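You operate a simulated robot arm through the tools that you are given. There is no shell and no other tool. Be economical: measure what you need, move in short steps, check, and stop when the job is done.

You are at the controls of a simulated robot arm. One attempt, no reset.

Task
Put the tin labelled "WAX" from the top of the large blue panel on the lower shelf of the panel table and the tin marked "paste" on the top of the steel bench. Take the folded blue panel on the top of the large blue panel and put it away on the top of the steel bench. Open the glue drawer, put the blue glue block on the top of the large blue panel away in the inside of the glue drawer and shut the drawer again. Switch the brake lever off. Take the green lamp from the lower shelf of the panel table and put it on the long black panel. Lift the fuse box lid open. Any order will do. Set down upright: lamp. The brake lever goes to its stop.

Only the result counts: the job must be done as asked and must still hold three seconds after the hand-in. Knocking over, shifting, dropping, spilling or breaking anything else fails it. Lids that push on must go on centred and level and be pressed home; caps that screw on are set level and turned clockwise until they are tight.

Robot
A 7-joint arm with a two-finger parallel gripper on a trunk, on a base that drives. Base frame: it is fixed to the floor where the robot stands at the start and does not move with it; the origin is under the middle of the robot, x ahead of it, y to its left, z up. Units: mm, degrees, N and s.
With the tool pointing down near the work surface it reaches from about 240 to 400 mm from the robot's upright axis, wherever it stands. Its first joint turns from -166.0 to 166.0 degrees. Places, roughly: blue glue block [750, -250, 1000]; brake lever [400, 1600, 1000]; folded blue panel (6x9x3 cm) [500, 0, 900]; fuse box lid [1900, -4300, 700]; glue drawer [3200, 1800, 800]; inside of the glue drawer [3200, 1800, 800]; lamp [1750, 1500, 250]; long black panel [3900, 1900, 900]; lower shelf of the panel table [1500, 1600, 300]; tin [750, 0, 1000]; top of the steel bench [4900, -900, 900]. Payload 3.43 kg.
The TCP is the grasp point between the finger pads, 34 mm short of the fingertips. In the tool frame z runs along the fingers and y along their closing line. Largest opening 128 mm; finger width 24, thickness 12; the body of the gripper, 48 by 130 mm, starts 96 mm behind the TCP.
Orientation is that of the tool frame in the base frame, as [roll, pitch, yaw] about the fixed x, y, z axes, in that order (R = Rz(yaw) Ry(pitch) Rx(roll)). With the fingers straight down and closing along the base's y, the tool's x points along the base's -x, its y along +y and its z along -z.

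Tools
- The arm moves only by the tool nudge_tool. Its argument "commands" is a list of rows, each a list of 3 entries, a list of its own where there are three numbers: the shift along the base's x, y, z in mm, then the turn, a rotation vector about the base's x, y, z in degrees, then the finger opening in mm, from 0 to 128. In form: [[[dx, dy, dz], [ax, ay, az], jaw], ...]. A call has 1 to 12 rows; each row shifts and turns the commanded pose from where the row before left it. Each row takes 0.2 s and may step no farther than 50 mm and 8.6 degrees from the row before; otherwise, or with a gripper value out of range, the whole call is refused. A pose out of reach is approached as far as the arm can. The call stops where the force on the tool passes 40 N (or 10 N more than at its start, if that is more) or the arm is blocked; 0.2 s more then pass. The fingers move at their own pace (about 108 mm/s each) and stop on an object; they squeeze with about 22 N. The grip force told is the motor's: it shows also when the fingers shut on nothing. Time passes only in rows, and 0.2 s behind the last, so rows that do not move let the fingers close. It gives the time, the measured TCP pose, the force on the tool (base axes), the opening and the grip force at its end, in the units of the frame above (readings bear some noise), with the torque about the TCP (base axes, N m) and any sound that the robot's microphone picked up.
- Cameras (640 x 400 px; columns grow to the right, rows downward): "scene" is now at [2.6, 120.8, 1549.4]; the picture's right is [-0.19, -0.98, 0.00], its down [-0.63, 0.12, -0.77] and it looks along [0.75, -0.14, -0.64] (base axes); focal length 265 px, centre (320, 200). "wrist" rides on the gripper at [76, -11, -160] in the tool frame; the picture's right is [0.15, 0.99, 0.00], its down [-0.88, 0.13, -0.46] and it looks along [-0.45, 0.07, 0.89] (tool axes); focal length 234 px, centre (320, 200). There is no depth. A picture from a camera that has moved, and an enlarged one, comes with that camera's place and axes in the base frame and with its lens. The place of the scene camera against the robot may be out by one fixed shift of up to 25 mm in any direction.
- capture(camera): a new picture of that camera. The clock stands still meanwhile.
- raise_lower(by): slides the trunk up (or, below 0, down) by that many mm; the arm and the scene camera ride with it, the base frame stays. It gives what a move gives, with no picture.
- base_move(legs): drives the robot by 1 to 6 legs, each [ahead, left, turn to the left] in mm, mm and degrees, along the robot's own axes; the way and the turn of a leg run together, so that a leg with both is an arc; at most 1500 mm and 180 degrees a leg. The arm and the cameras ride along, it lands a little off, and it stops where it bumps. It gives what a move gives.
- aim_head(pan, tilt): turns the head with the scene camera to pan (to the left, within 86 degrees either way) and tilt (down, from -29 to 69), counted from straight ahead of the robot. It gives what a move gives.
- close_up(camera, box): a new picture of the part [left, top, right, bottom] of that camera's present view, enlarged. The clock stands still meanwhile.
- sign_off(): hands the job in; it is judged then, once.

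Work in short steps. Places have to be worked out from the pictures, the camera data and where the tool is seen: move nearer, look again, correct. Check each grasp and each placing, and mend what went wrong. You have 207 turns and 192 pictures in all, those below and enlarged ones among them. Open the gripper and draw the arm clear of the work before you hand the job in, unless the task says otherwise.

The tools are called as a command line: name --argument value ..., lists and objects as JSON in quotes. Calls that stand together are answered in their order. nudge_tool: Moves the arm, as the interface text tells. Its arguments: {"type":"object","properties":{"commands":{"type":"array","items":{"type":"array"}}},"required":["commands"]} The other tools are called the same way: raise_lower (by) slides the trunk up or down; base_move (legs) drives the base; aim_head (pan, tilt) turns the head that bears the scene camera; capture (camera) takes a picture; close_up (camera, box) takes an enlarged picture of a part of a camera's view; sign_off () hands the job in.

At the start:

```text
t: 0.0
position: [338.9, -71.2, 1161.6]
tcp_rot: [-179.9, 0.0, -180.0]
ft_force: [0.1, 0.3, 0.7]
moment: [0.0, 0.0, -0.02]
finger_gap: 128.1
gripper_force: 0.0
trunk travel left (down, up): [-275.0, 49.0]
robot x, y, heading: [0.8, 1.5, 0.1]
head pan, tilt: [-6.5, 50.6]
```

scene: 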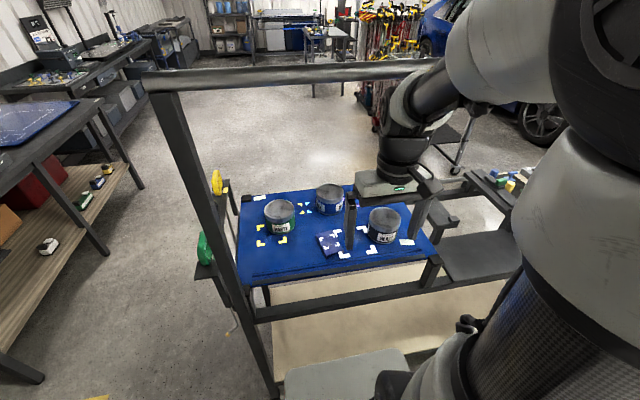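
wrist: 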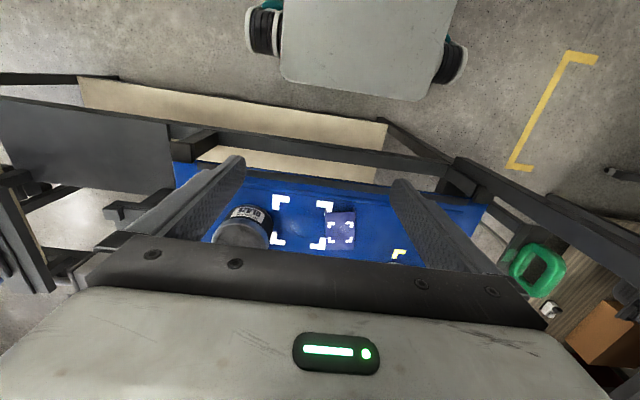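

I see a blue panel with tins and the folded panel; I take an enlarged view to read the labels.

close_up --camera "scene" --box '[200, 150, 460, 310]'

close_up --camera "scene" --box '[0, 0, 400, 250]'

close_up --camera "scene" --box '[400, 100, 640, 250]'

```text
2.46 times, centred on (330, 230) of scene
camera zoom: at [2.6, 120.8, 1549.4], right [-0.19, -0.98, 0.0], down [-0.63, 0.12, -0.77], along [0.75, -0.14, -0.64], focal length 653 px, centre (295, 126)
```

zoom: 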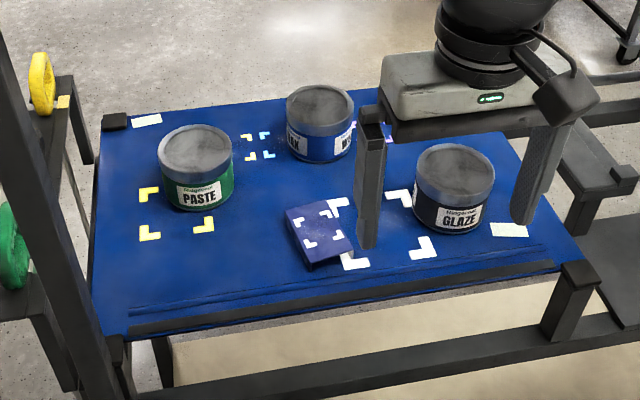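

```text
1.60 times, centred on (200, 125) of scene
camera zoom: at [2.6, 120.8, 1549.4], right [-0.19, -0.98, 0.0], down [-0.63, 0.12, -0.77], along [0.75, -0.14, -0.64], focal length 424 px, centre (512, 320)
```

zoom: 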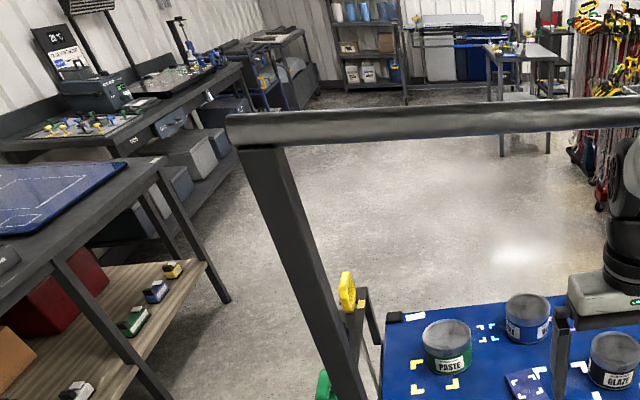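

```text
2.67 times, centred on (520, 175) of scene
camera zoom: at [2.6, 120.8, 1549.4], right [-0.19, -0.98, 0.0], down [-0.63, 0.12, -0.77], along [0.75, -0.14, -0.64], focal length 707 px, centre (-213, 267)
```

zoom: 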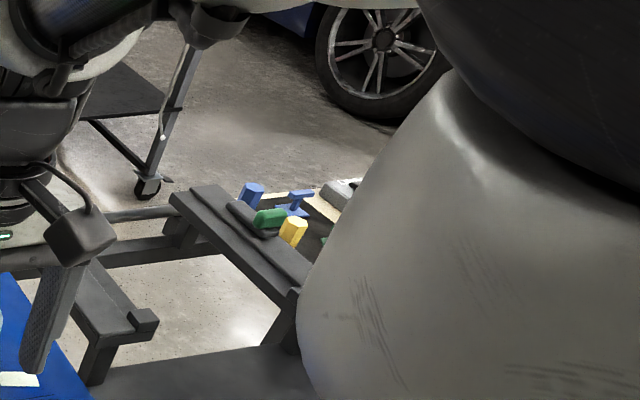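

I survey the surroundings by turning the head before any motion.

aim_head --pan 0 --tilt 5

capture --camera "scene"

aim_head --pan 65 --tilt 30

capture --camera "scene"

aim_head --pan -65 --tilt 30

capture --camera "scene"

```text
t: 1.1
position: [339.3, -72.5, 1162.0]
tcp_rot: [179.9, -0.1, -180.0]
ft_force: [0.0, -0.7, 0.0]
moment: [-0.03, 0.01, -0.02]
finger_gap: 128.0
gripper_force: 0.2
trunk travel left (down, up): [-275.0, 49.0]
robot x, y, heading: [1.4, 0.3, 0.0]
head pan, tilt: [0.0, 5.0]
```

```text
186 pictures are left
camera scene: at [11.0, 136.6, 1605.1], right [0.0, -1.0, 0.0], down [-0.09, 0.0, -1.0], along [1.0, 0.0, -0.09], focal length 265 px, centre (320, 200)
```

scene: 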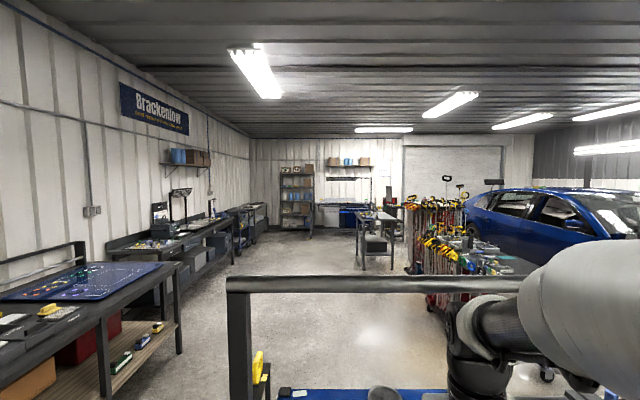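

```text
t: 2.5
position: [337.1, -72.5, 1160.8]
tcp_rot: [-180.0, -0.1, -179.9]
ft_force: [0.1, -0.9, -0.5]
moment: [0.01, 0.0, 0.01]
finger_gap: 128.0
gripper_force: 0.1
trunk travel left (down, up): [-275.0, 49.0]
robot x, y, heading: [-1.7, -1.0, 0.2]
head pan, tilt: [65.0, 30.0]
```

```text
185 pictures are left
camera scene: at [-42.6, 218.5, 1564.8], right [0.91, -0.42, 0.0], down [-0.21, -0.45, -0.87], along [0.37, 0.78, -0.5], focal length 265 px, centre (320, 200)
```

scene: 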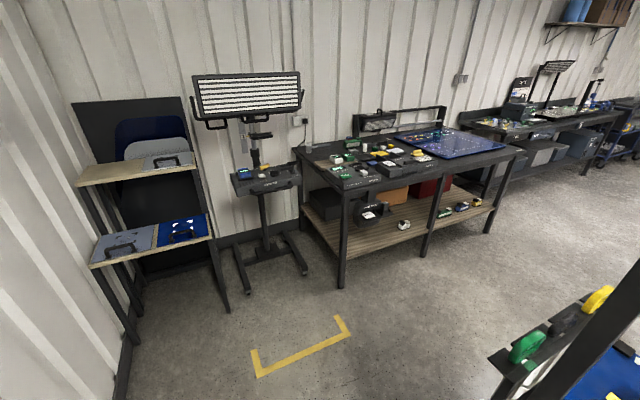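

```text
t: 4.6
position: [339.3, -72.3, 1162.4]
tcp_rot: [-180.0, -0.1, 179.9]
ft_force: [0.2, -1.1, 0.2]
moment: [-0.01, 0.0, 0.0]
finger_gap: 128.1
gripper_force: 0.0
trunk travel left (down, up): [-275.0, 49.0]
robot x, y, heading: [0.9, 0.3, 0.1]
head pan, tilt: [-65.0, 30.0]
```

```text
184 pictures are left
camera scene: at [-42.6, 54.7, 1564.8], right [-0.91, -0.42, 0.0], down [-0.21, 0.45, -0.87], along [0.37, -0.78, -0.5], focal length 265 px, centre (320, 200)
```

scene: 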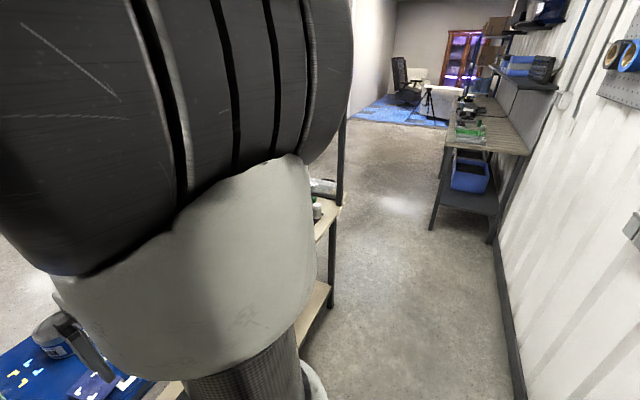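

I zoom into the left side to find the brake lever and lamp on the panel table's lower shelf.

aim_head --pan 60 --tilt 25

close_up --camera "scene" --box '[180, 60, 380, 185]'

close_up --camera "scene" --box '[280, 60, 540, 260]'

```text
t: 6.7
position: [338.9, -72.5, 1162.8]
tcp_rot: [-180.0, -0.1, 179.9]
ft_force: [-0.6, -0.5, 0.8]
moment: [-0.01, 0.03, 0.02]
finger_gap: 127.9
gripper_force: 0.2
trunk travel left (down, up): [-275.0, 49.0]
robot x, y, heading: [-0.8, -1.4, 0.1]
head pan, tilt: [60.0, 25.0]
```

```text
3.20 times, centred on (280, 122) of scene
camera zoom: at [-34.8, 216.4, 1572.7], right [0.87, -0.5, 0.0], down [-0.21, -0.37, -0.91], along [0.45, 0.78, -0.42], focal length 848 px, centre (448, 448)
```

zoom: 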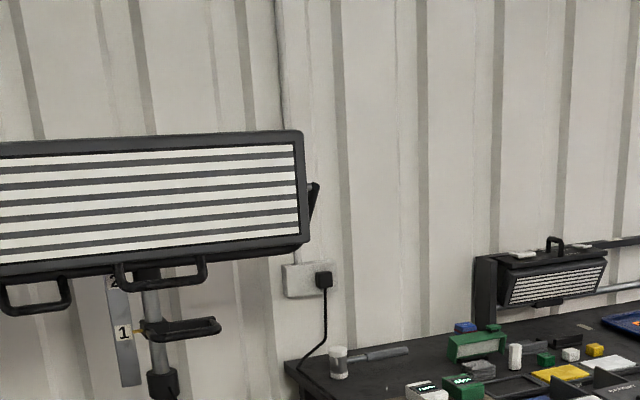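

```text
2.00 times, centred on (410, 160) of scene
camera zoom: at [-34.8, 216.4, 1572.7], right [0.87, -0.5, 0.0], down [-0.21, -0.37, -0.91], along [0.45, 0.78, -0.42], focal length 530 px, centre (140, 280)
```

zoom: 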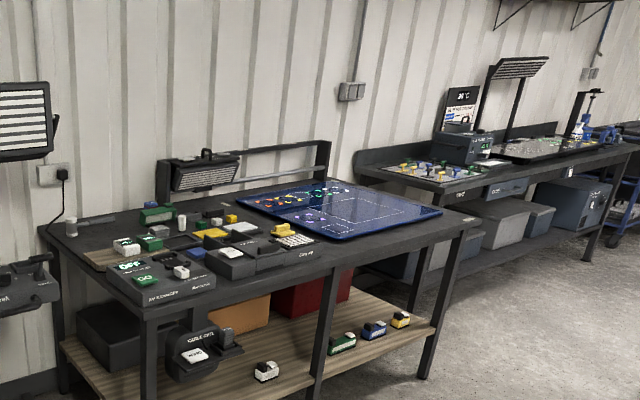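

The stand at left has a console, likely with the brake lever; zooming.

close_up --camera "scene" --box '[200, 120, 340, 220]'

close_up --camera "scene" --box '[340, 190, 500, 290]'

```text
4.00 times, centred on (270, 170) of scene
camera zoom: at [-34.8, 216.4, 1572.7], right [0.87, -0.5, 0.0], down [-0.21, -0.37, -0.91], along [0.45, 0.78, -0.42], focal length 1061 px, centre (520, 320)
```

zoom: 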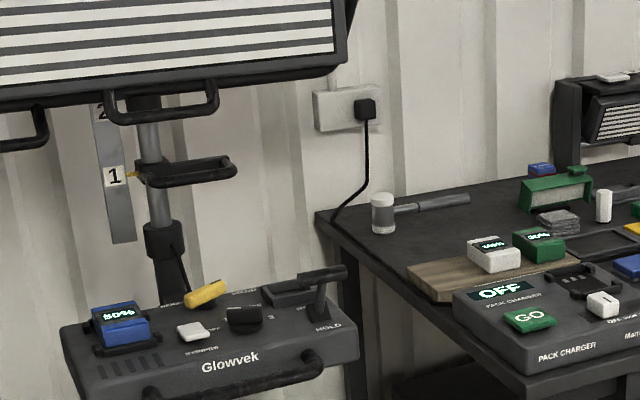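

```text
4.00 times, centred on (420, 240) of scene
camera zoom: at [-34.8, 216.4, 1572.7], right [0.87, -0.5, 0.0], down [-0.21, -0.37, -0.91], along [0.45, 0.78, -0.42], focal length 1061 px, centre (-80, 40)
```

zoom: 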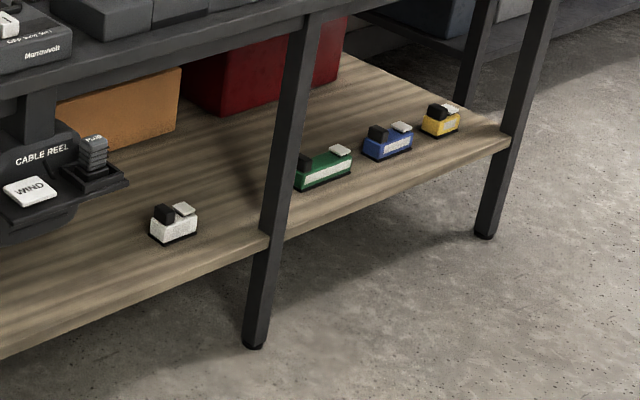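

Let me view the panel's frame more from a lower tilt to understand the posts and beam.

aim_head --pan 20 --tilt 35

capture --camera "scene"

aim_head --pan 0 --tilt 69

capture --camera "scene"

aim_head --pan 86 --tilt 20

capture --camera "scene"

aim_head --pan -86 --tilt 20

capture --camera "scene"

```text
t: 7.7
position: [337.8, -71.7, 1162.8]
tcp_rot: [180.0, -0.1, -180.0]
ft_force: [0.0, -0.7, 0.6]
moment: [0.0, -0.03, -0.04]
finger_gap: 128.2
gripper_force: 0.0
trunk travel left (down, up): [-275.0, 49.0]
robot x, y, heading: [-0.5, 2.3, 0.1]
head pan, tilt: [20.0, 35.0]
```

```text
179 pictures are left
camera scene: at [1.8, 166.8, 1557.0], right [0.34, -0.94, 0.0], down [-0.54, -0.2, -0.82], along [0.77, 0.28, -0.57], focal length 265 px, centre (320, 200)
```

scene: 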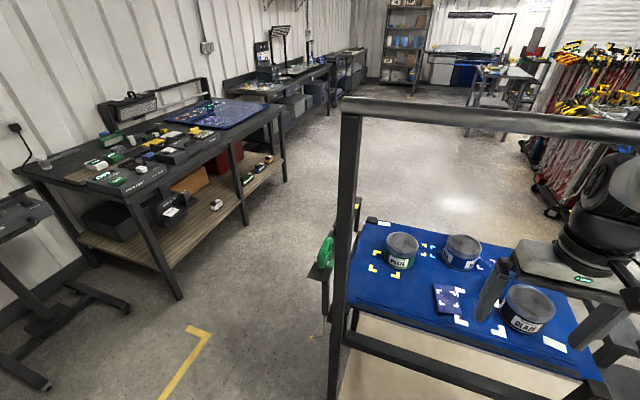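

```text
t: 8.7
position: [339.3, -71.0, 1162.8]
tcp_rot: [-180.0, -0.1, 179.9]
ft_force: [-0.1, 0.5, -0.2]
moment: [0.03, -0.03, 0.02]
finger_gap: 128.0
gripper_force: 0.1
trunk travel left (down, up): [-275.0, 49.0]
robot x, y, heading: [1.7, 3.5, -0.1]
head pan, tilt: [0.0, 68.8]
```

```text
178 pictures are left
camera scene: at [-24.9, 136.6, 1513.3], right [0.0, -1.0, 0.0], down [-0.93, 0.0, -0.36], along [0.36, 0.0, -0.93], focal length 265 px, centre (320, 200)
```

scene: 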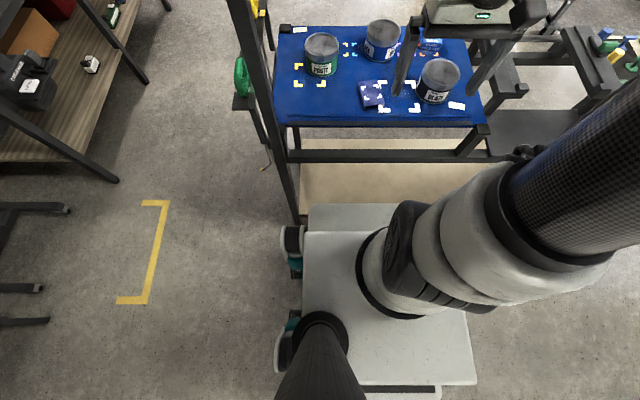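

```text
t: 10.3
position: [338.8, -70.1, 1163.7]
tcp_rot: [-180.0, -0.1, -180.0]
ft_force: [-0.2, -0.6, 0.5]
moment: [0.01, 0.0, 0.02]
finger_gap: 128.1
gripper_force: 0.1
trunk travel left (down, up): [-275.0, 49.0]
robot x, y, heading: [1.3, -1.1, -0.2]
head pan, tilt: [85.9, 20.0]
```

```text
177 pictures are left
camera scene: at [-74.2, 229.5, 1580.8], right [1.0, -0.07, 0.0], down [-0.02, -0.34, -0.94], along [0.07, 0.94, -0.34], focal length 265 px, centre (320, 200)
```

scene: 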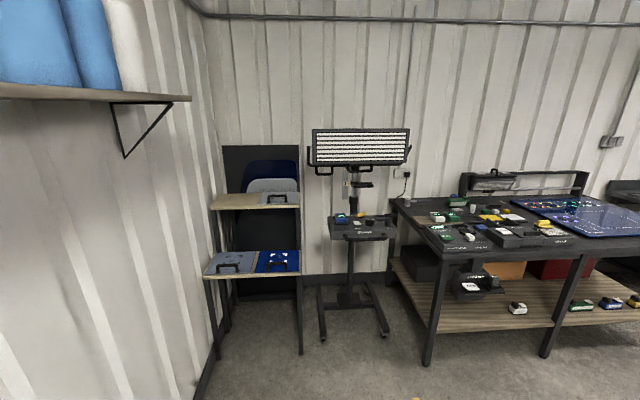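

```text
t: 12.9
position: [338.3, -72.3, 1161.5]
tcp_rot: [-180.0, -0.1, -179.9]
ft_force: [-1.0, -0.9, 0.1]
moment: [-0.02, 0.0, 0.03]
finger_gap: 128.1
gripper_force: 0.1
trunk travel left (down, up): [-275.0, 49.0]
robot x, y, heading: [3.4, -0.8, -0.1]
head pan, tilt: [-85.9, 20.0]
```

```text
176 pictures are left
camera scene: at [-74.3, 43.7, 1580.8], right [-1.0, -0.07, 0.0], down [-0.02, 0.34, -0.94], along [0.07, -0.94, -0.34], focal length 265 px, centre (320, 200)
```

scene: 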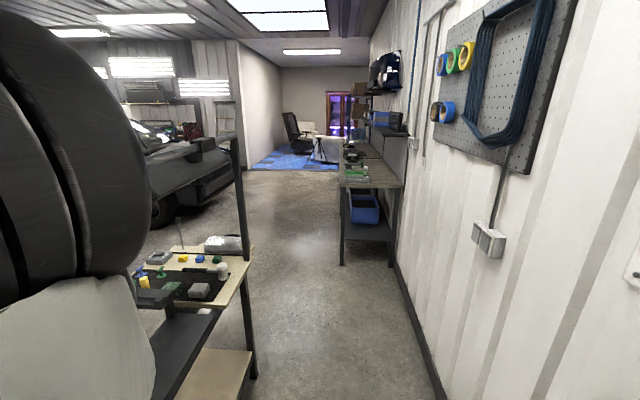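

The trolley's near side is blocked by a beam overhead, so I plan to work its far side; first I go to the brake lever stand at left, backing off a little, strafing left and turning to face it.

base_move --legs '[[-80, 0, 0], [0, 700, 0], [0, 0, 90]]'

aim_head --pan 0 --tilt 35

capture --camera "scene"

capture --camera "wrist"

```text
t: 24.6
position: [16.5, 1039.7, 1162.6]
tcp_rot: [180.0, -0.1, -93.8]
ft_force: [-0.1, -1.3, -0.8]
moment: [0.0, -0.02, 0.03]
finger_gap: 128.0
gripper_force: 0.1
trunk travel left (down, up): [-275.0, 49.0]
robot x, y, heading: [-81.7, 709.6, 86.2]
head pan, tilt: [-85.9, 20.0]
```

```text
t: 26.2
position: [17.1, 1040.0, 1161.0]
tcp_rot: [180.0, 0.0, -93.8]
ft_force: [-0.5, 0.1, 0.3]
moment: [-0.01, -0.01, 0.0]
finger_gap: 127.9
gripper_force: 0.0
trunk travel left (down, up): [-275.0, 49.0]
robot x, y, heading: [-77.5, 703.2, 86.1]
head pan, tilt: [0.0, 35.0]
```

```text
175 pictures are left
camera scene: at [-206.9, 710.3, 1557.0], right [1.0, -0.07, 0.0], down [-0.04, -0.57, -0.82], along [0.05, 0.82, -0.57], focal length 265 px, centre (320, 200)
```

scene: 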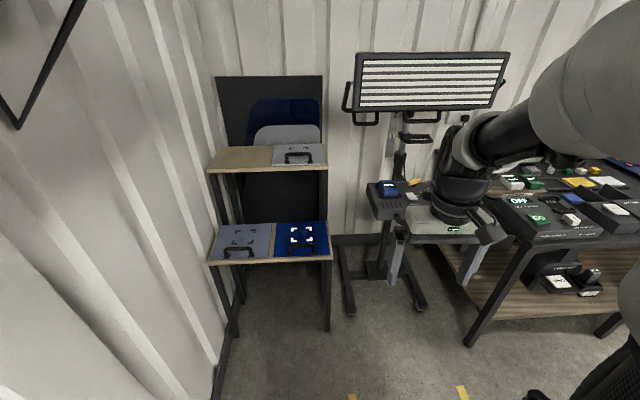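

```text
174 pictures are left
camera wrist: at [23.4, 964.2, 1321.3], right [-1.0, -0.08, 0.0], down [-0.07, 0.89, 0.45], along [-0.04, 0.45, -0.89], focal length 234 px, centre (320, 200)
```

wrist: 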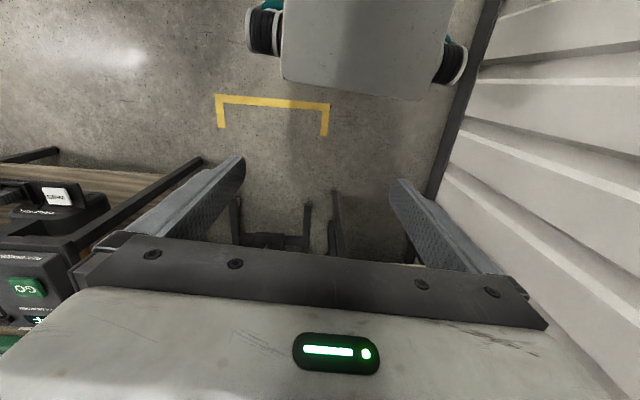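

I shift right and square up to face the stand.

base_move --legs '[[0, 0, 3.9], [0, -200, 0]]'

capture --camera "scene"

close_up --camera "scene" --box '[180, 130, 340, 230]'

```text
t: 29.2
position: [195.0, 1046.3, 1162.3]
tcp_rot: [179.9, -0.1, -89.9]
ft_force: [0.0, 0.1, -0.7]
moment: [-0.01, 0.01, 0.01]
finger_gap: 128.0
gripper_force: 0.1
trunk travel left (down, up): [-275.0, 49.0]
robot x, y, heading: [130.9, 703.9, 90.3]
head pan, tilt: [0.0, 35.0]
```

```text
173 pictures are left
camera scene: at [-5.7, 701.2, 1557.0], right [1.0, 0.0, 0.0], down [0.0, -0.57, -0.82], along [0.0, 0.82, -0.57], focal length 265 px, centre (320, 200)
```

scene: 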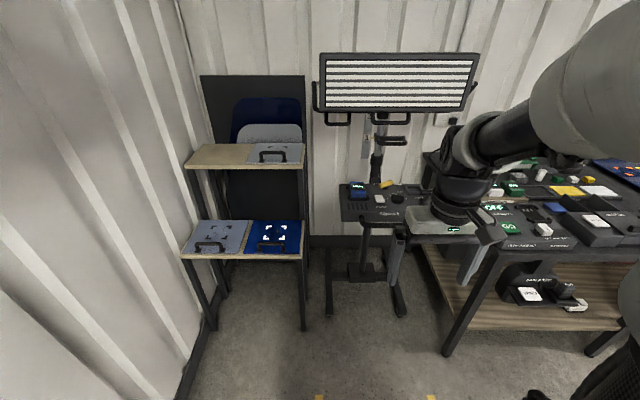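

```text
4.00 times, centred on (260, 180) of scene
camera zoom: at [-5.7, 701.2, 1557.0], right [1.0, 0.0, 0.0], down [0.0, -0.57, -0.82], along [0.0, 0.82, -0.57], focal length 1061 px, centre (560, 280)
```

zoom: 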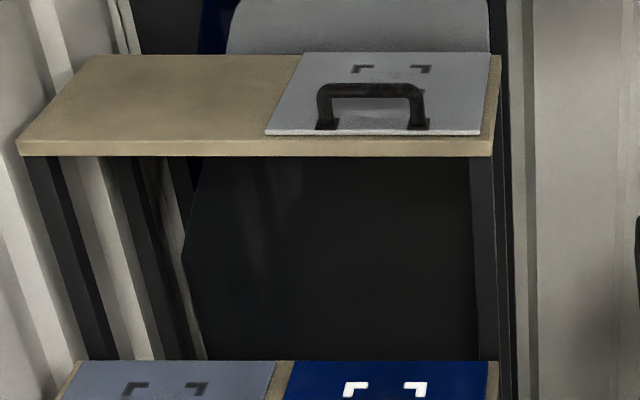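

close_up --camera "scene" --box '[310, 100, 470, 240]'

nudge_tool --commands '[[[-45, 0, 0], [0, 0, 0], 60], [[-45, 0, 0], [0, 0, 0], 20], [[-45, 0, 0], [0, 0, 0], 0], [[-45, 0, 0], [0, 0, 0], 0]]'

close_up --camera "scene" --box '[310, 120, 470, 240]'

```text
2.86 times, centred on (390, 170) of scene
camera zoom: at [-5.7, 701.2, 1557.0], right [1.0, 0.0, 0.0], down [0.0, -0.57, -0.82], along [0.0, 0.82, -0.57], focal length 758 px, centre (120, 286)
```

zoom: 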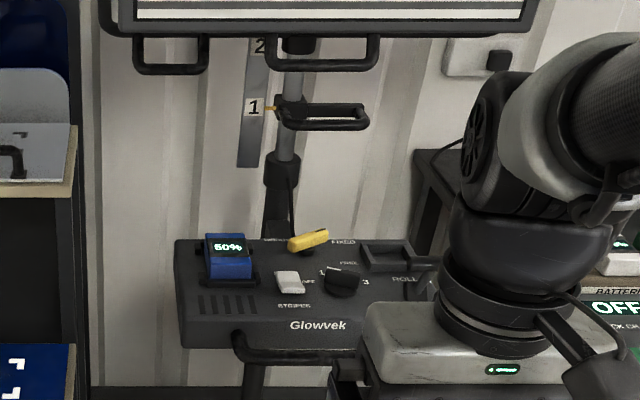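

```text
t: 30.2
position: [16.7, 1048.0, 1161.6]
tcp_rot: [179.9, -0.1, -89.9]
ft_force: [-0.9, -0.3, -0.7]
moment: [0.02, -0.03, 0.01]
finger_gap: 0.0
gripper_force: 21.7
trunk travel left (down, up): [-275.0, 49.0]
robot x, y, heading: [125.7, 706.7, 90.1]
head pan, tilt: [0.0, 35.0]
```

```text
3.33 times, centred on (390, 180) of scene
camera zoom: at [-6.0, 701.3, 1556.9], right [1.0, 0.0, 0.0], down [0.0, -0.57, -0.82], along [0.0, 0.82, -0.57], focal length 884 px, centre (87, 267)
```

zoom: 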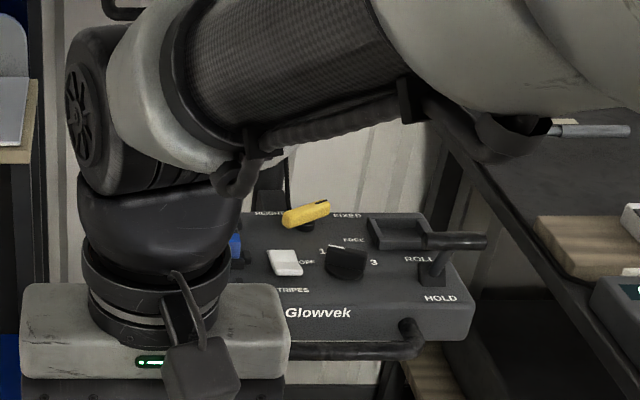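

Zooming on the console labels around the right lever.

close_up --camera "scene" --box '[375, 175, 460, 220]'

```text
7.53 times, centred on (418, 198) of scene
camera zoom: at [-6.0, 701.3, 1556.9], right [1.0, 0.0, 0.0], down [0.0, -0.57, -0.82], along [0.0, 0.82, -0.57], focal length 1996 px, centre (-414, 219)
```

zoom: 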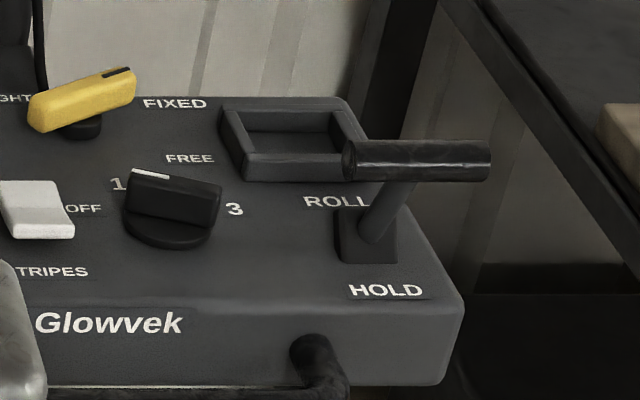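

The T-bar lever (ROLL/HOLD) is leaning near (HOLD); bar at about (400, 1518, 1019). I'll drive closer and tilt the closed fingers forward to push it away to ROLL, keeping below the lamp panel.

base_move --legs '[[0, -175, 0], [300, 0, 0]]'

nudge_tool --commands '[[[45, 0, 0], [8, 0, 0], 0], [[45, 0, 0], [8, 0, 0], 0], [[25, 0, 0], [8, 0, 0], 0], [[0, 0, 0], [8, 0, 0], 0], [[0, 0, 0], [8, 0, 0], 0]]'

capture --camera "scene"

capture --camera "wrist"

```text
t: 34.1
position: [181.5, 1345.7, 1163.6]
tcp_rot: [180.0, -0.1, -89.7]
ft_force: [-0.2, 0.7, -0.1]
moment: [-0.02, -0.02, 0.01]
finger_gap: 0.0
gripper_force: 21.8
trunk travel left (down, up): [-275.0, 49.0]
robot x, y, heading: [290.0, 1006.3, 90.1]
head pan, tilt: [0.0, 35.0]
```

```text
t: 35.3
position: [298.0, 1389.3, 1198.9]
tcp_rot: [-179.7, 39.7, -89.6]
ft_force: [0.8, 0.2, 0.2]
moment: [-0.01, -0.05, 0.0]
finger_gap: 0.0
gripper_force: 21.7
out of reach, approached as far as the arm can: row 4, 5
trunk travel left (down, up): [-275.0, 49.0]
robot x, y, heading: [287.2, 1005.1, 90.2]
head pan, tilt: [0.0, 35.0]
```

```text
168 pictures are left
camera scene: at [159.5, 999.2, 1556.9], right [1.0, 0.01, 0.0], down [0.0, -0.57, -0.82], along [0.0, 0.82, -0.57], focal length 265 px, centre (320, 200)
```

scene: 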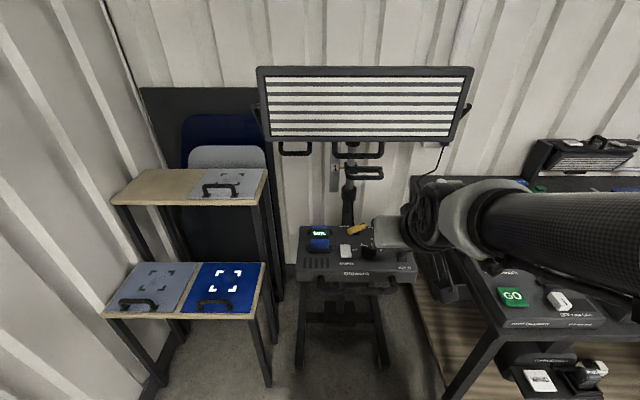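

```text
167 pictures are left
camera wrist: at [308.9, 1229.5, 1272.8], right [-0.99, -0.12, -0.1], down [-0.14, 0.39, 0.91], along [-0.07, 0.92, -0.4], focal length 234 px, centre (320, 200)
```

wrist: 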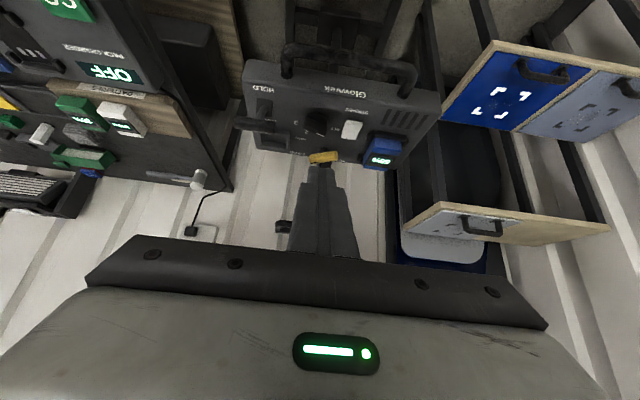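

Arm near its limit; the lower trunk will help. I zoom the wrist view on the lever first.

close_up --camera "wrist" --box '[220, 50, 440, 180]'

raise_lower --by -130

capture --camera "wrist"

capture --camera "scene"

```text
2.91 times, centred on (330, 115) of wrist
camera zoom: at [308.9, 1229.5, 1272.8], right [-0.99, -0.12, -0.1], down [-0.14, 0.39, 0.91], along [-0.07, 0.92, -0.4], focal length 681 px, centre (291, 447)
```

zoom: 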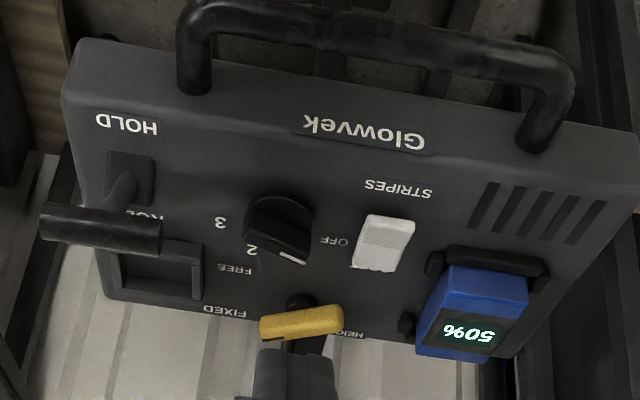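

```text
t: 36.9
position: [298.0, 1389.7, 1068.7]
tcp_rot: [-179.8, 39.6, -89.7]
ft_force: [-0.1, -0.7, 0.4]
moment: [-0.02, 0.02, -0.01]
finger_gap: 0.1
gripper_force: 22.1
trunk travel left (down, up): [-145.0, 179.0]
robot x, y, heading: [288.6, 1002.6, 90.4]
head pan, tilt: [0.0, 35.0]
```

```text
165 pictures are left
camera wrist: at [308.9, 1229.6, 1143.0], right [-0.99, -0.12, -0.1], down [-0.13, 0.39, 0.91], along [-0.07, 0.91, -0.4], focal length 234 px, centre (320, 200)
```

wrist: 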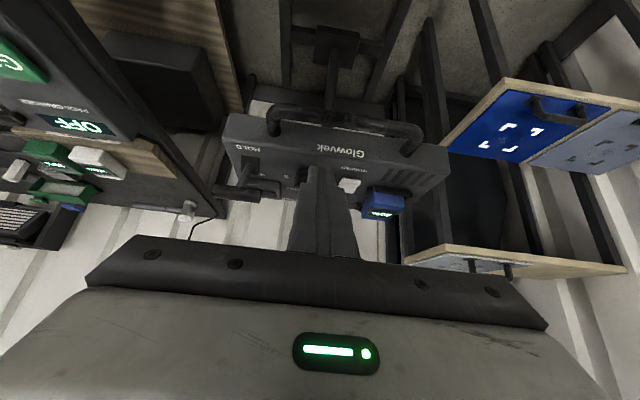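

```text
164 pictures are left
camera scene: at [159.5, 999.2, 1427.0], right [1.0, 0.01, 0.0], down [0.0, -0.57, -0.82], along [0.0, 0.82, -0.57], focal length 265 px, centre (320, 200)
```

scene: 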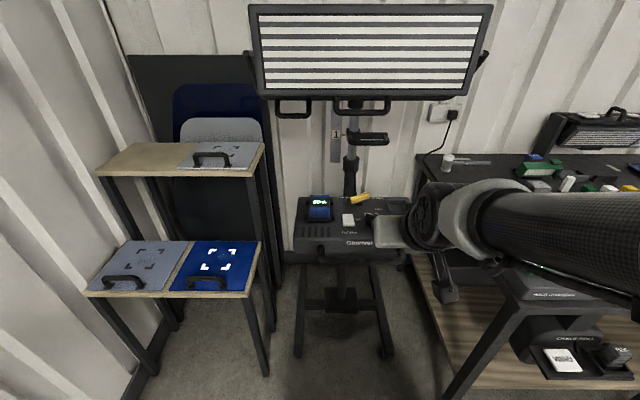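

Zoom from the lower viewpoint to triangulate the bar and its pivot better.

close_up --camera "wrist" --box '[200, 100, 400, 220]'

close_up --camera "scene" --box '[290, 180, 430, 270]'

```text
3.20 times, centred on (300, 160) of wrist
camera zoom: at [308.9, 1229.6, 1143.0], right [-0.99, -0.12, -0.1], down [-0.13, 0.39, 0.91], along [-0.07, 0.91, -0.4], focal length 749 px, centre (384, 328)
```

zoom: 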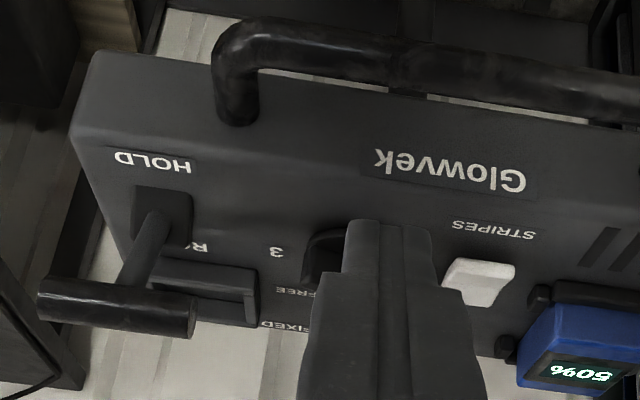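

```text
4.44 times, centred on (360, 225) of scene
camera zoom: at [159.5, 999.2, 1427.0], right [1.0, 0.01, 0.0], down [0.0, -0.57, -0.82], along [0.0, 0.82, -0.57], focal length 1178 px, centre (142, 89)
```

zoom: 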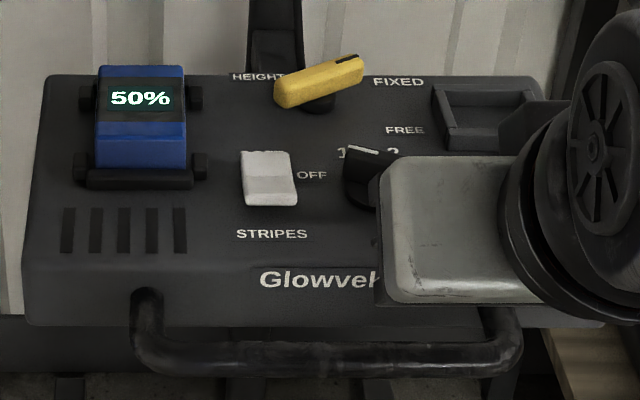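

Bar is at ≈(411, 1566, 1004), pivot ≈(410, 1593, 933): leaning to HOLD. I align the fingertips in front of it, drive up, then push.

nudge_tool --commands '[[[40, -30, -20], [0, 0, 0], 0], [[40, -20, -20], [0, 0, 0], 0], [[33, 0, -17], [0, 0, 0], 0], [[0, 0, 0], [0, 0, 0], 0]]'

base_move --legs '[[130, 0, 0]]'

capture --camera "wrist"

```text
refused: row 1 steps farther than a row can; nothing moved
```

```text
t: 38.1
position: [297.9, 1519.2, 1068.7]
tcp_rot: [-179.8, 39.5, -89.8]
ft_force: [-1.5, -0.2, 0.1]
moment: [0.0, -0.01, 0.02]
finger_gap: 0.0
gripper_force: 22.3
trunk travel left (down, up): [-145.0, 179.0]
robot x, y, heading: [289.4, 1137.0, 90.7]
head pan, tilt: [0.0, 35.0]
```

```text
161 pictures are left
camera wrist: at [308.5, 1360.5, 1143.0], right [-0.99, -0.12, -0.1], down [-0.13, 0.39, 0.91], along [-0.07, 0.91, -0.4], focal length 234 px, centre (320, 200)
```

wrist: 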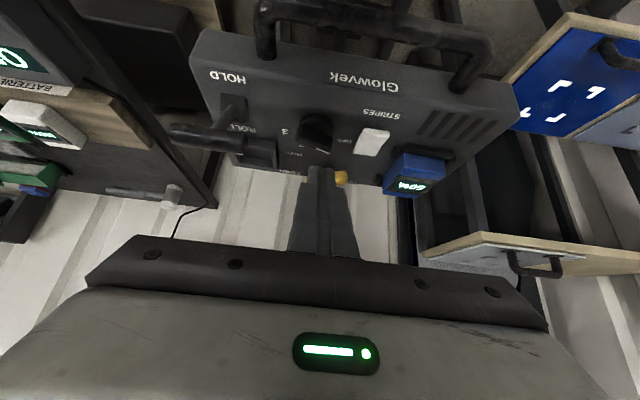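

Now I move right and back, then down in front of the bar.

nudge_tool --commands '[[[38, -30, 0], [0, 0, 0], 0], [[38, -30, 0], [0, 0, 0], 0], [[37, 0, -20], [0, 0, 0], 0], [[0, 0, -33], [0, 0, 0], 0], [[0, 0, 0], [0, 0, 0], 0]]'

capture --camera "wrist"

```text
t: 39.4
position: [425.7, 1490.5, 1048.3]
tcp_rot: [-179.8, 39.5, -89.6]
ft_force: [0.0, -1.0, -0.5]
moment: [-0.03, 0.02, -0.01]
finger_gap: 0.2
gripper_force: 21.8
out of reach, approached as far as the arm can: row 1, 2, 4
trunk travel left (down, up): [-145.0, 179.0]
robot x, y, heading: [290.4, 1135.6, 90.6]
head pan, tilt: [0.0, 35.0]
```

```text
160 pictures are left
camera wrist: at [437.4, 1329.9, 1122.2], right [-0.99, -0.12, -0.1], down [-0.13, 0.39, 0.91], along [-0.07, 0.91, -0.4], focal length 234 px, centre (320, 200)
```

wrist: 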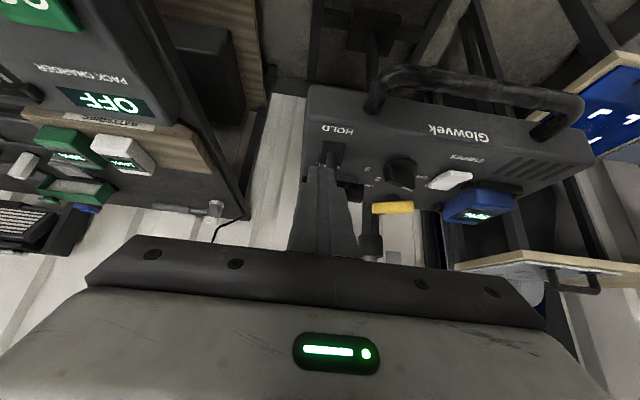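

The tilted tool is too close to the robot (inner limit). I back the base 120 mm and extend the arm instead.

base_move --legs '[[-140, 0, 0]]'

nudge_tool --commands '[[[0, 45, 0], [0, 0, 0], 0], [[0, 45, 0], [0, 0, 0], 0], [[0, 40, 0], [0, 0, 0], 0], [[0, 0, 0], [0, 0, 0], 0]]'

```text
t: 40.7
position: [427.8, 1353.5, 1047.7]
tcp_rot: [-179.8, 39.5, -89.8]
ft_force: [-0.4, -0.1, -0.2]
moment: [-0.01, -0.02, 0.02]
finger_gap: 0.0
gripper_force: 22.5
trunk travel left (down, up): [-145.0, 179.0]
robot x, y, heading: [290.2, 1003.2, 90.2]
head pan, tilt: [0.0, 35.0]
```

```text
t: 41.7
position: [427.7, 1483.8, 1047.8]
tcp_rot: [-179.8, 39.6, -89.9]
ft_force: [-0.1, 0.0, -0.4]
moment: [0.02, 0.02, 0.02]
finger_gap: 0.1
gripper_force: 22.2
trunk travel left (down, up): [-145.0, 179.0]
robot x, y, heading: [289.5, 1000.4, 90.0]
head pan, tilt: [0.0, 35.0]
```

Good reach here. Align: x −16, z −37.

nudge_tool --commands '[[[-16, 0, -37], [0, 0, 0], 0], [[0, 20, 0], [0, 0, 0], 0], [[0, 0, 0], [0, 0, 0], 0]]'

close_up --camera "wrist" --box '[220, 80, 440, 260]'

close_up --camera "scene" --box '[290, 130, 470, 290]'

```text
t: 42.5
position: [409.1, 1505.4, 1010.0]
tcp_rot: [-180.0, 39.5, -90.0]
ft_force: [0.9, 0.4, 0.2]
moment: [-0.02, 0.03, -0.02]
finger_gap: 0.1
gripper_force: 22.1
trunk travel left (down, up): [-145.0, 179.0]
robot x, y, heading: [289.4, 1001.0, 90.2]
head pan, tilt: [0.0, 35.0]
```

```text
2.22 times, centred on (330, 170) of wrist
camera zoom: at [420.7, 1345.5, 1084.4], right [-0.99, -0.11, -0.1], down [-0.13, 0.39, 0.91], along [-0.07, 0.91, -0.4], focal length 520 px, centre (298, 267)
```

zoom: 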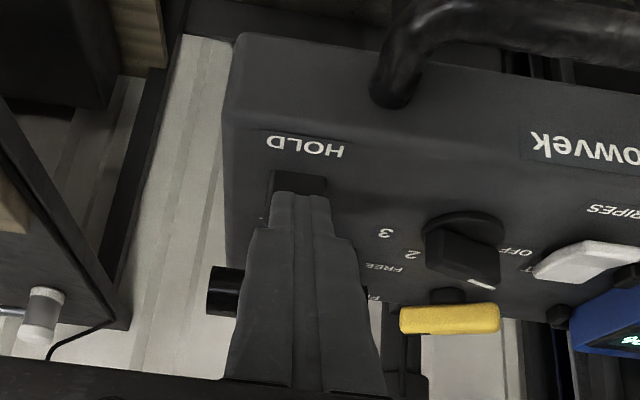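

```text
2.50 times, centred on (380, 210) of scene
camera zoom: at [159.3, 995.6, 1427.0], right [1.0, 0.0, 0.0], down [0.0, -0.57, -0.82], along [0.0, 0.82, -0.57], focal length 663 px, centre (170, 175)
```

zoom: 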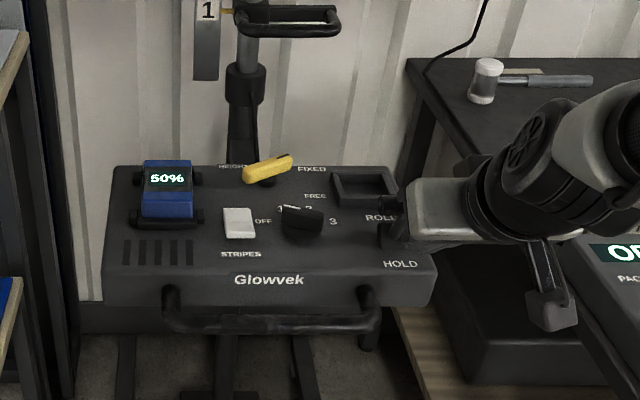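

Fingers are in front of the bar; now push away in small steps.

nudge_tool --commands '[[[0, 15, 0], [0, 0, 0], 0], [[0, 15, 0], [0, 0, 0], 0], [[0, 15, 0], [0, 0, 0], 0], [[0, 15, 0], [0, 0, 0], 0], [[0, 10, 0], [0, 0, 0], 0]]'

close_up --camera "wrist" --box '[220, 80, 440, 260]'

```text
t: 43.7
position: [411.6, 1574.4, 1010.8]
tcp_rot: [-179.7, 39.6, -89.8]
ft_force: [-0.8, -0.1, 0.1]
moment: [0.0, -0.02, 0.01]
finger_gap: 0.1
gripper_force: 21.9
trunk travel left (down, up): [-145.0, 179.0]
robot x, y, heading: [291.0, 999.0, 90.2]
head pan, tilt: [0.0, 35.0]
```

```text
2.22 times, centred on (330, 170) of wrist
camera zoom: at [422.5, 1414.7, 1085.2], right [-0.99, -0.11, -0.1], down [-0.13, 0.39, 0.91], along [-0.07, 0.91, -0.4], focal length 520 px, centre (298, 267)
```

zoom: 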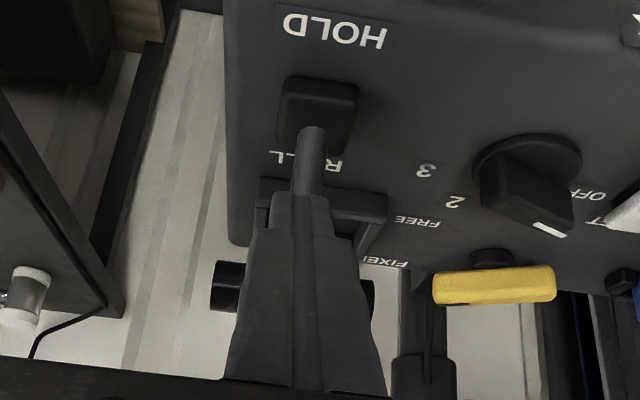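

The bar has moved past vertical with little force; I keep pushing to the stop.

nudge_tool --commands '[[[0, 12, 0], [0, 0, 0], 0], [[0, 12, 0], [0, 0, 0], 0], [[0, 12, 0], [0, 0, 0], 0], [[0, 12, 0], [0, 0, 0], 0]]'

close_up --camera "wrist" --box '[220, 80, 440, 260]'

```text
t: 44.2
position: [412.1, 1581.5, 1010.8]
tcp_rot: [-179.6, 38.7, -89.8]
ft_force: [-2.3, -25.7, 21.3]
moment: [0.13, 0.32, 0.09]
finger_gap: 0.0
gripper_force: 21.8
trunk travel left (down, up): [-145.0, 179.0]
robot x, y, heading: [290.0, 997.3, 89.9]
head pan, tilt: [0.0, 35.0]
stopped in row 2: the force on the tool passed its limit at 51 N (the readings are from after the stop); the commanded pose is now the measured one
```

```text
2.22 times, centred on (330, 170) of wrist
camera zoom: at [422.3, 1423.2, 1087.7], right [-0.99, -0.11, -0.1], down [-0.13, 0.4, 0.91], along [-0.06, 0.91, -0.41], focal length 520 px, centre (298, 267)
```

zoom: 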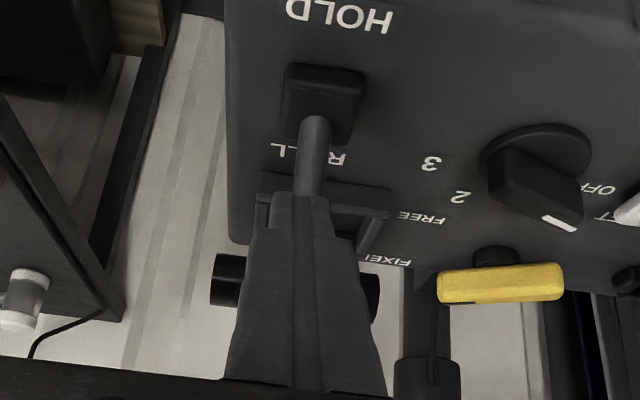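

It hit a firm stop. I draw back and look at the lever.

nudge_tool --commands '[[[0, -45, 0], [0, 0, 0], 0], [[0, -45, 0], [0, 0, 0], 0], [[0, 0, 45], [0, 0, 0], 0], [[0, 0, 45], [0, 0, 0], 0], [[-45, 0, 0], [0, 0, 0], 0]]'

capture --camera "wrist"

close_up --camera "wrist" --box '[200, 20, 400, 200]'

```text
t: 45.4
position: [367.5, 1497.2, 1097.9]
tcp_rot: [-179.8, 38.6, -90.0]
ft_force: [0.4, -0.7, -1.1]
moment: [-0.01, -0.01, 0.01]
finger_gap: 0.0
gripper_force: 22.2
trunk travel left (down, up): [-145.0, 179.0]
robot x, y, heading: [289.9, 1002.6, 90.1]
head pan, tilt: [0.0, 35.0]
```

```text
155 pictures are left
camera wrist: at [378.5, 1338.2, 1173.9], right [-0.99, -0.11, -0.09], down [-0.13, 0.4, 0.91], along [-0.07, 0.91, -0.41], focal length 234 px, centre (320, 200)
```

wrist: 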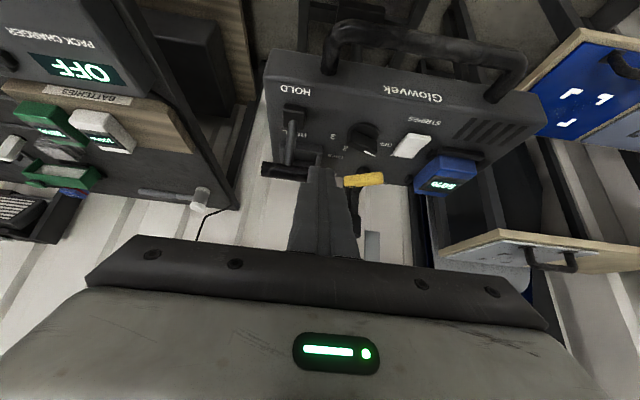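

```text
2.22 times, centred on (300, 110) of wrist
camera zoom: at [378.5, 1338.2, 1173.9], right [-0.99, -0.11, -0.09], down [-0.13, 0.4, 0.91], along [-0.07, 0.91, -0.41], focal length 520 px, centre (364, 400)
```

zoom: 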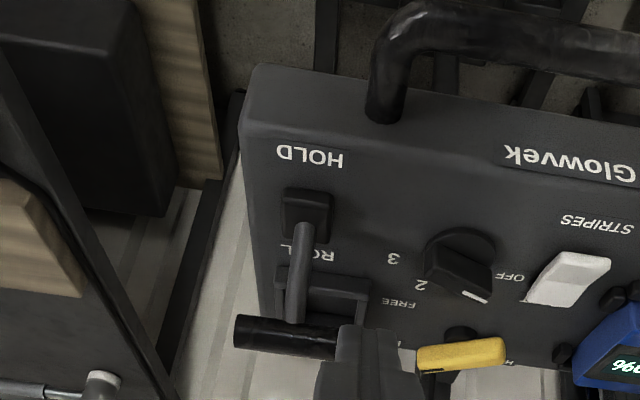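

Lever is at ROLL against its stop. I straighten the tool, back off and head to the trolley's far side.

nudge_tool --commands '[[[0, -30, 20], [-8, 0, 0], 60], [[0, -30, 20], [-8, 0, 0], 128], [[0, -30, 20], [-8, 0, 0], 128], [[0, -30, 0], [-8, 0, 0], 128], [[0, -30, 0], [-6.6, 0, 0], 128]]'

base_move --legs '[[-130, 0, 0], [0, 0, -90]]'

aim_head --pan -20 --tilt 40

capture --camera "scene"

```text
t: 46.6
position: [367.2, 1344.5, 1159.4]
tcp_rot: [-179.9, 0.0, -89.9]
ft_force: [0.1, -0.1, -0.1]
moment: [0.02, 0.04, 0.0]
finger_gap: 127.7
gripper_force: 0.0
trunk travel left (down, up): [-145.0, 179.0]
robot x, y, heading: [287.3, 1000.8, 90.1]
head pan, tilt: [0.0, 35.0]
```

```text
t: 51.8
position: [635.2, 795.2, 1159.4]
tcp_rot: [-179.9, 0.1, -179.6]
ft_force: [-0.3, -0.6, -0.4]
moment: [-0.01, 0.04, -0.01]
finger_gap: 128.2
gripper_force: 0.0
trunk travel left (down, up): [-145.0, 179.0]
robot x, y, heading: [288.7, 870.4, 0.1]
head pan, tilt: [0.0, 35.0]
```

```text
t: 52.6
position: [634.7, 795.8, 1158.3]
tcp_rot: [-180.0, 0.1, -179.7]
ft_force: [-0.2, -0.2, -0.3]
moment: [0.04, -0.02, -0.02]
finger_gap: 128.2
gripper_force: 0.1
trunk travel left (down, up): [-145.0, 179.0]
robot x, y, heading: [288.2, 870.8, 0.3]
head pan, tilt: [-20.0, 40.0]
```

```text
153 pictures are left
camera scene: at [288.9, 978.9, 1419.4], right [-0.34, -0.94, 0.0], down [-0.6, 0.22, -0.77], along [0.72, -0.26, -0.64], focal length 265 px, centre (320, 200)
```

scene: 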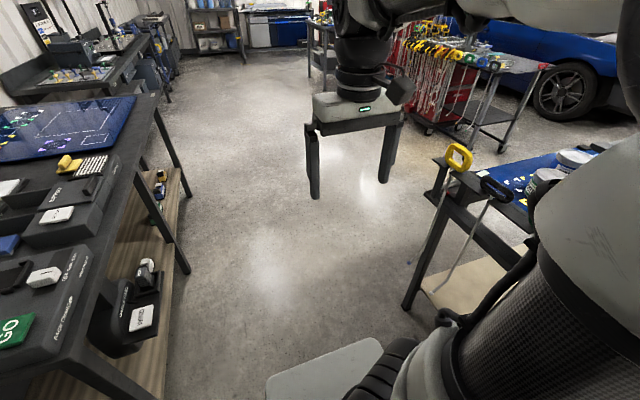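

Clear path; drive past the trolley, strafe to its far side and turn to face it.

base_move --legs '[[1300, 0, 0], [0, -850, 0], [0, 0, 180]]'

aim_head --pan 0 --tilt 40

capture --camera "scene"

```text
t: 74.9
position: [1203.9, 66.9, 1158.0]
tcp_rot: [-179.9, 0.1, 2.8]
ft_force: [-0.9, -0.1, -0.4]
moment: [-0.01, 0.0, -0.02]
finger_gap: 128.1
gripper_force: 0.1
trunk travel left (down, up): [-145.0, 179.0]
robot x, y, heading: [1554.0, 5.7, -177.2]
head pan, tilt: [-20.0, 40.0]
```

```text
t: 75.7
position: [1204.7, 66.0, 1157.7]
tcp_rot: [-180.0, 0.1, 2.8]
ft_force: [-1.2, 0.6, 0.3]
moment: [0.0, 0.0, 0.02]
finger_gap: 127.8
gripper_force: 0.1
trunk travel left (down, up): [-145.0, 179.0]
robot x, y, heading: [1548.2, 8.8, -177.0]
head pan, tilt: [0.0, 40.0]
```

```text
152 pictures are left
camera scene: at [1572.1, -136.8, 1419.4], right [-0.05, 1.0, 0.0], down [0.64, 0.03, -0.77], along [-0.77, -0.04, -0.64], focal length 265 px, centre (320, 200)
```

scene: 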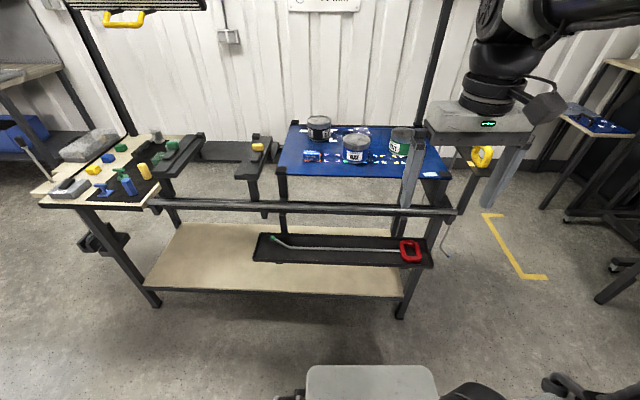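

Zoom on the panel from this side.

close_up --camera "scene" --box '[250, 100, 470, 240]'

close_up --camera "scene" --box '[280, 110, 400, 180]'

```text
2.86 times, centred on (360, 170) of scene
camera zoom: at [1572.1, -136.8, 1419.4], right [-0.05, 1.0, 0.0], down [0.64, 0.03, -0.77], along [-0.77, -0.04, -0.64], focal length 758 px, centre (206, 286)
```

zoom: 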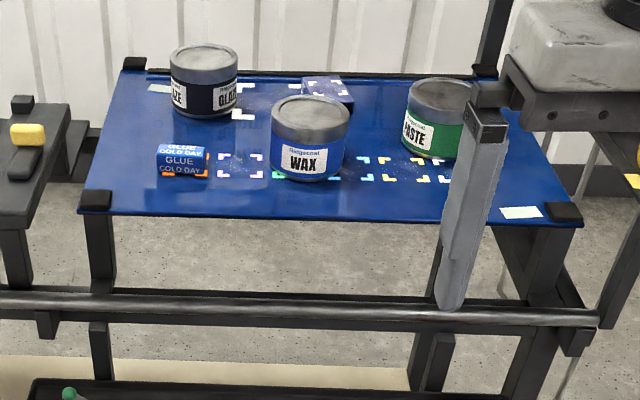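

```text
5.33 times, centred on (340, 145) of scene
camera zoom: at [1572.1, -136.8, 1419.4], right [-0.05, 1.0, 0.0], down [0.64, 0.03, -0.77], along [-0.77, -0.04, -0.64], focal length 1414 px, centre (213, 493)
```

zoom: 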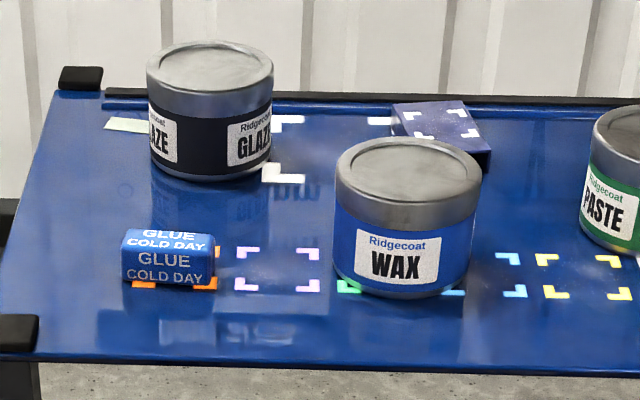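

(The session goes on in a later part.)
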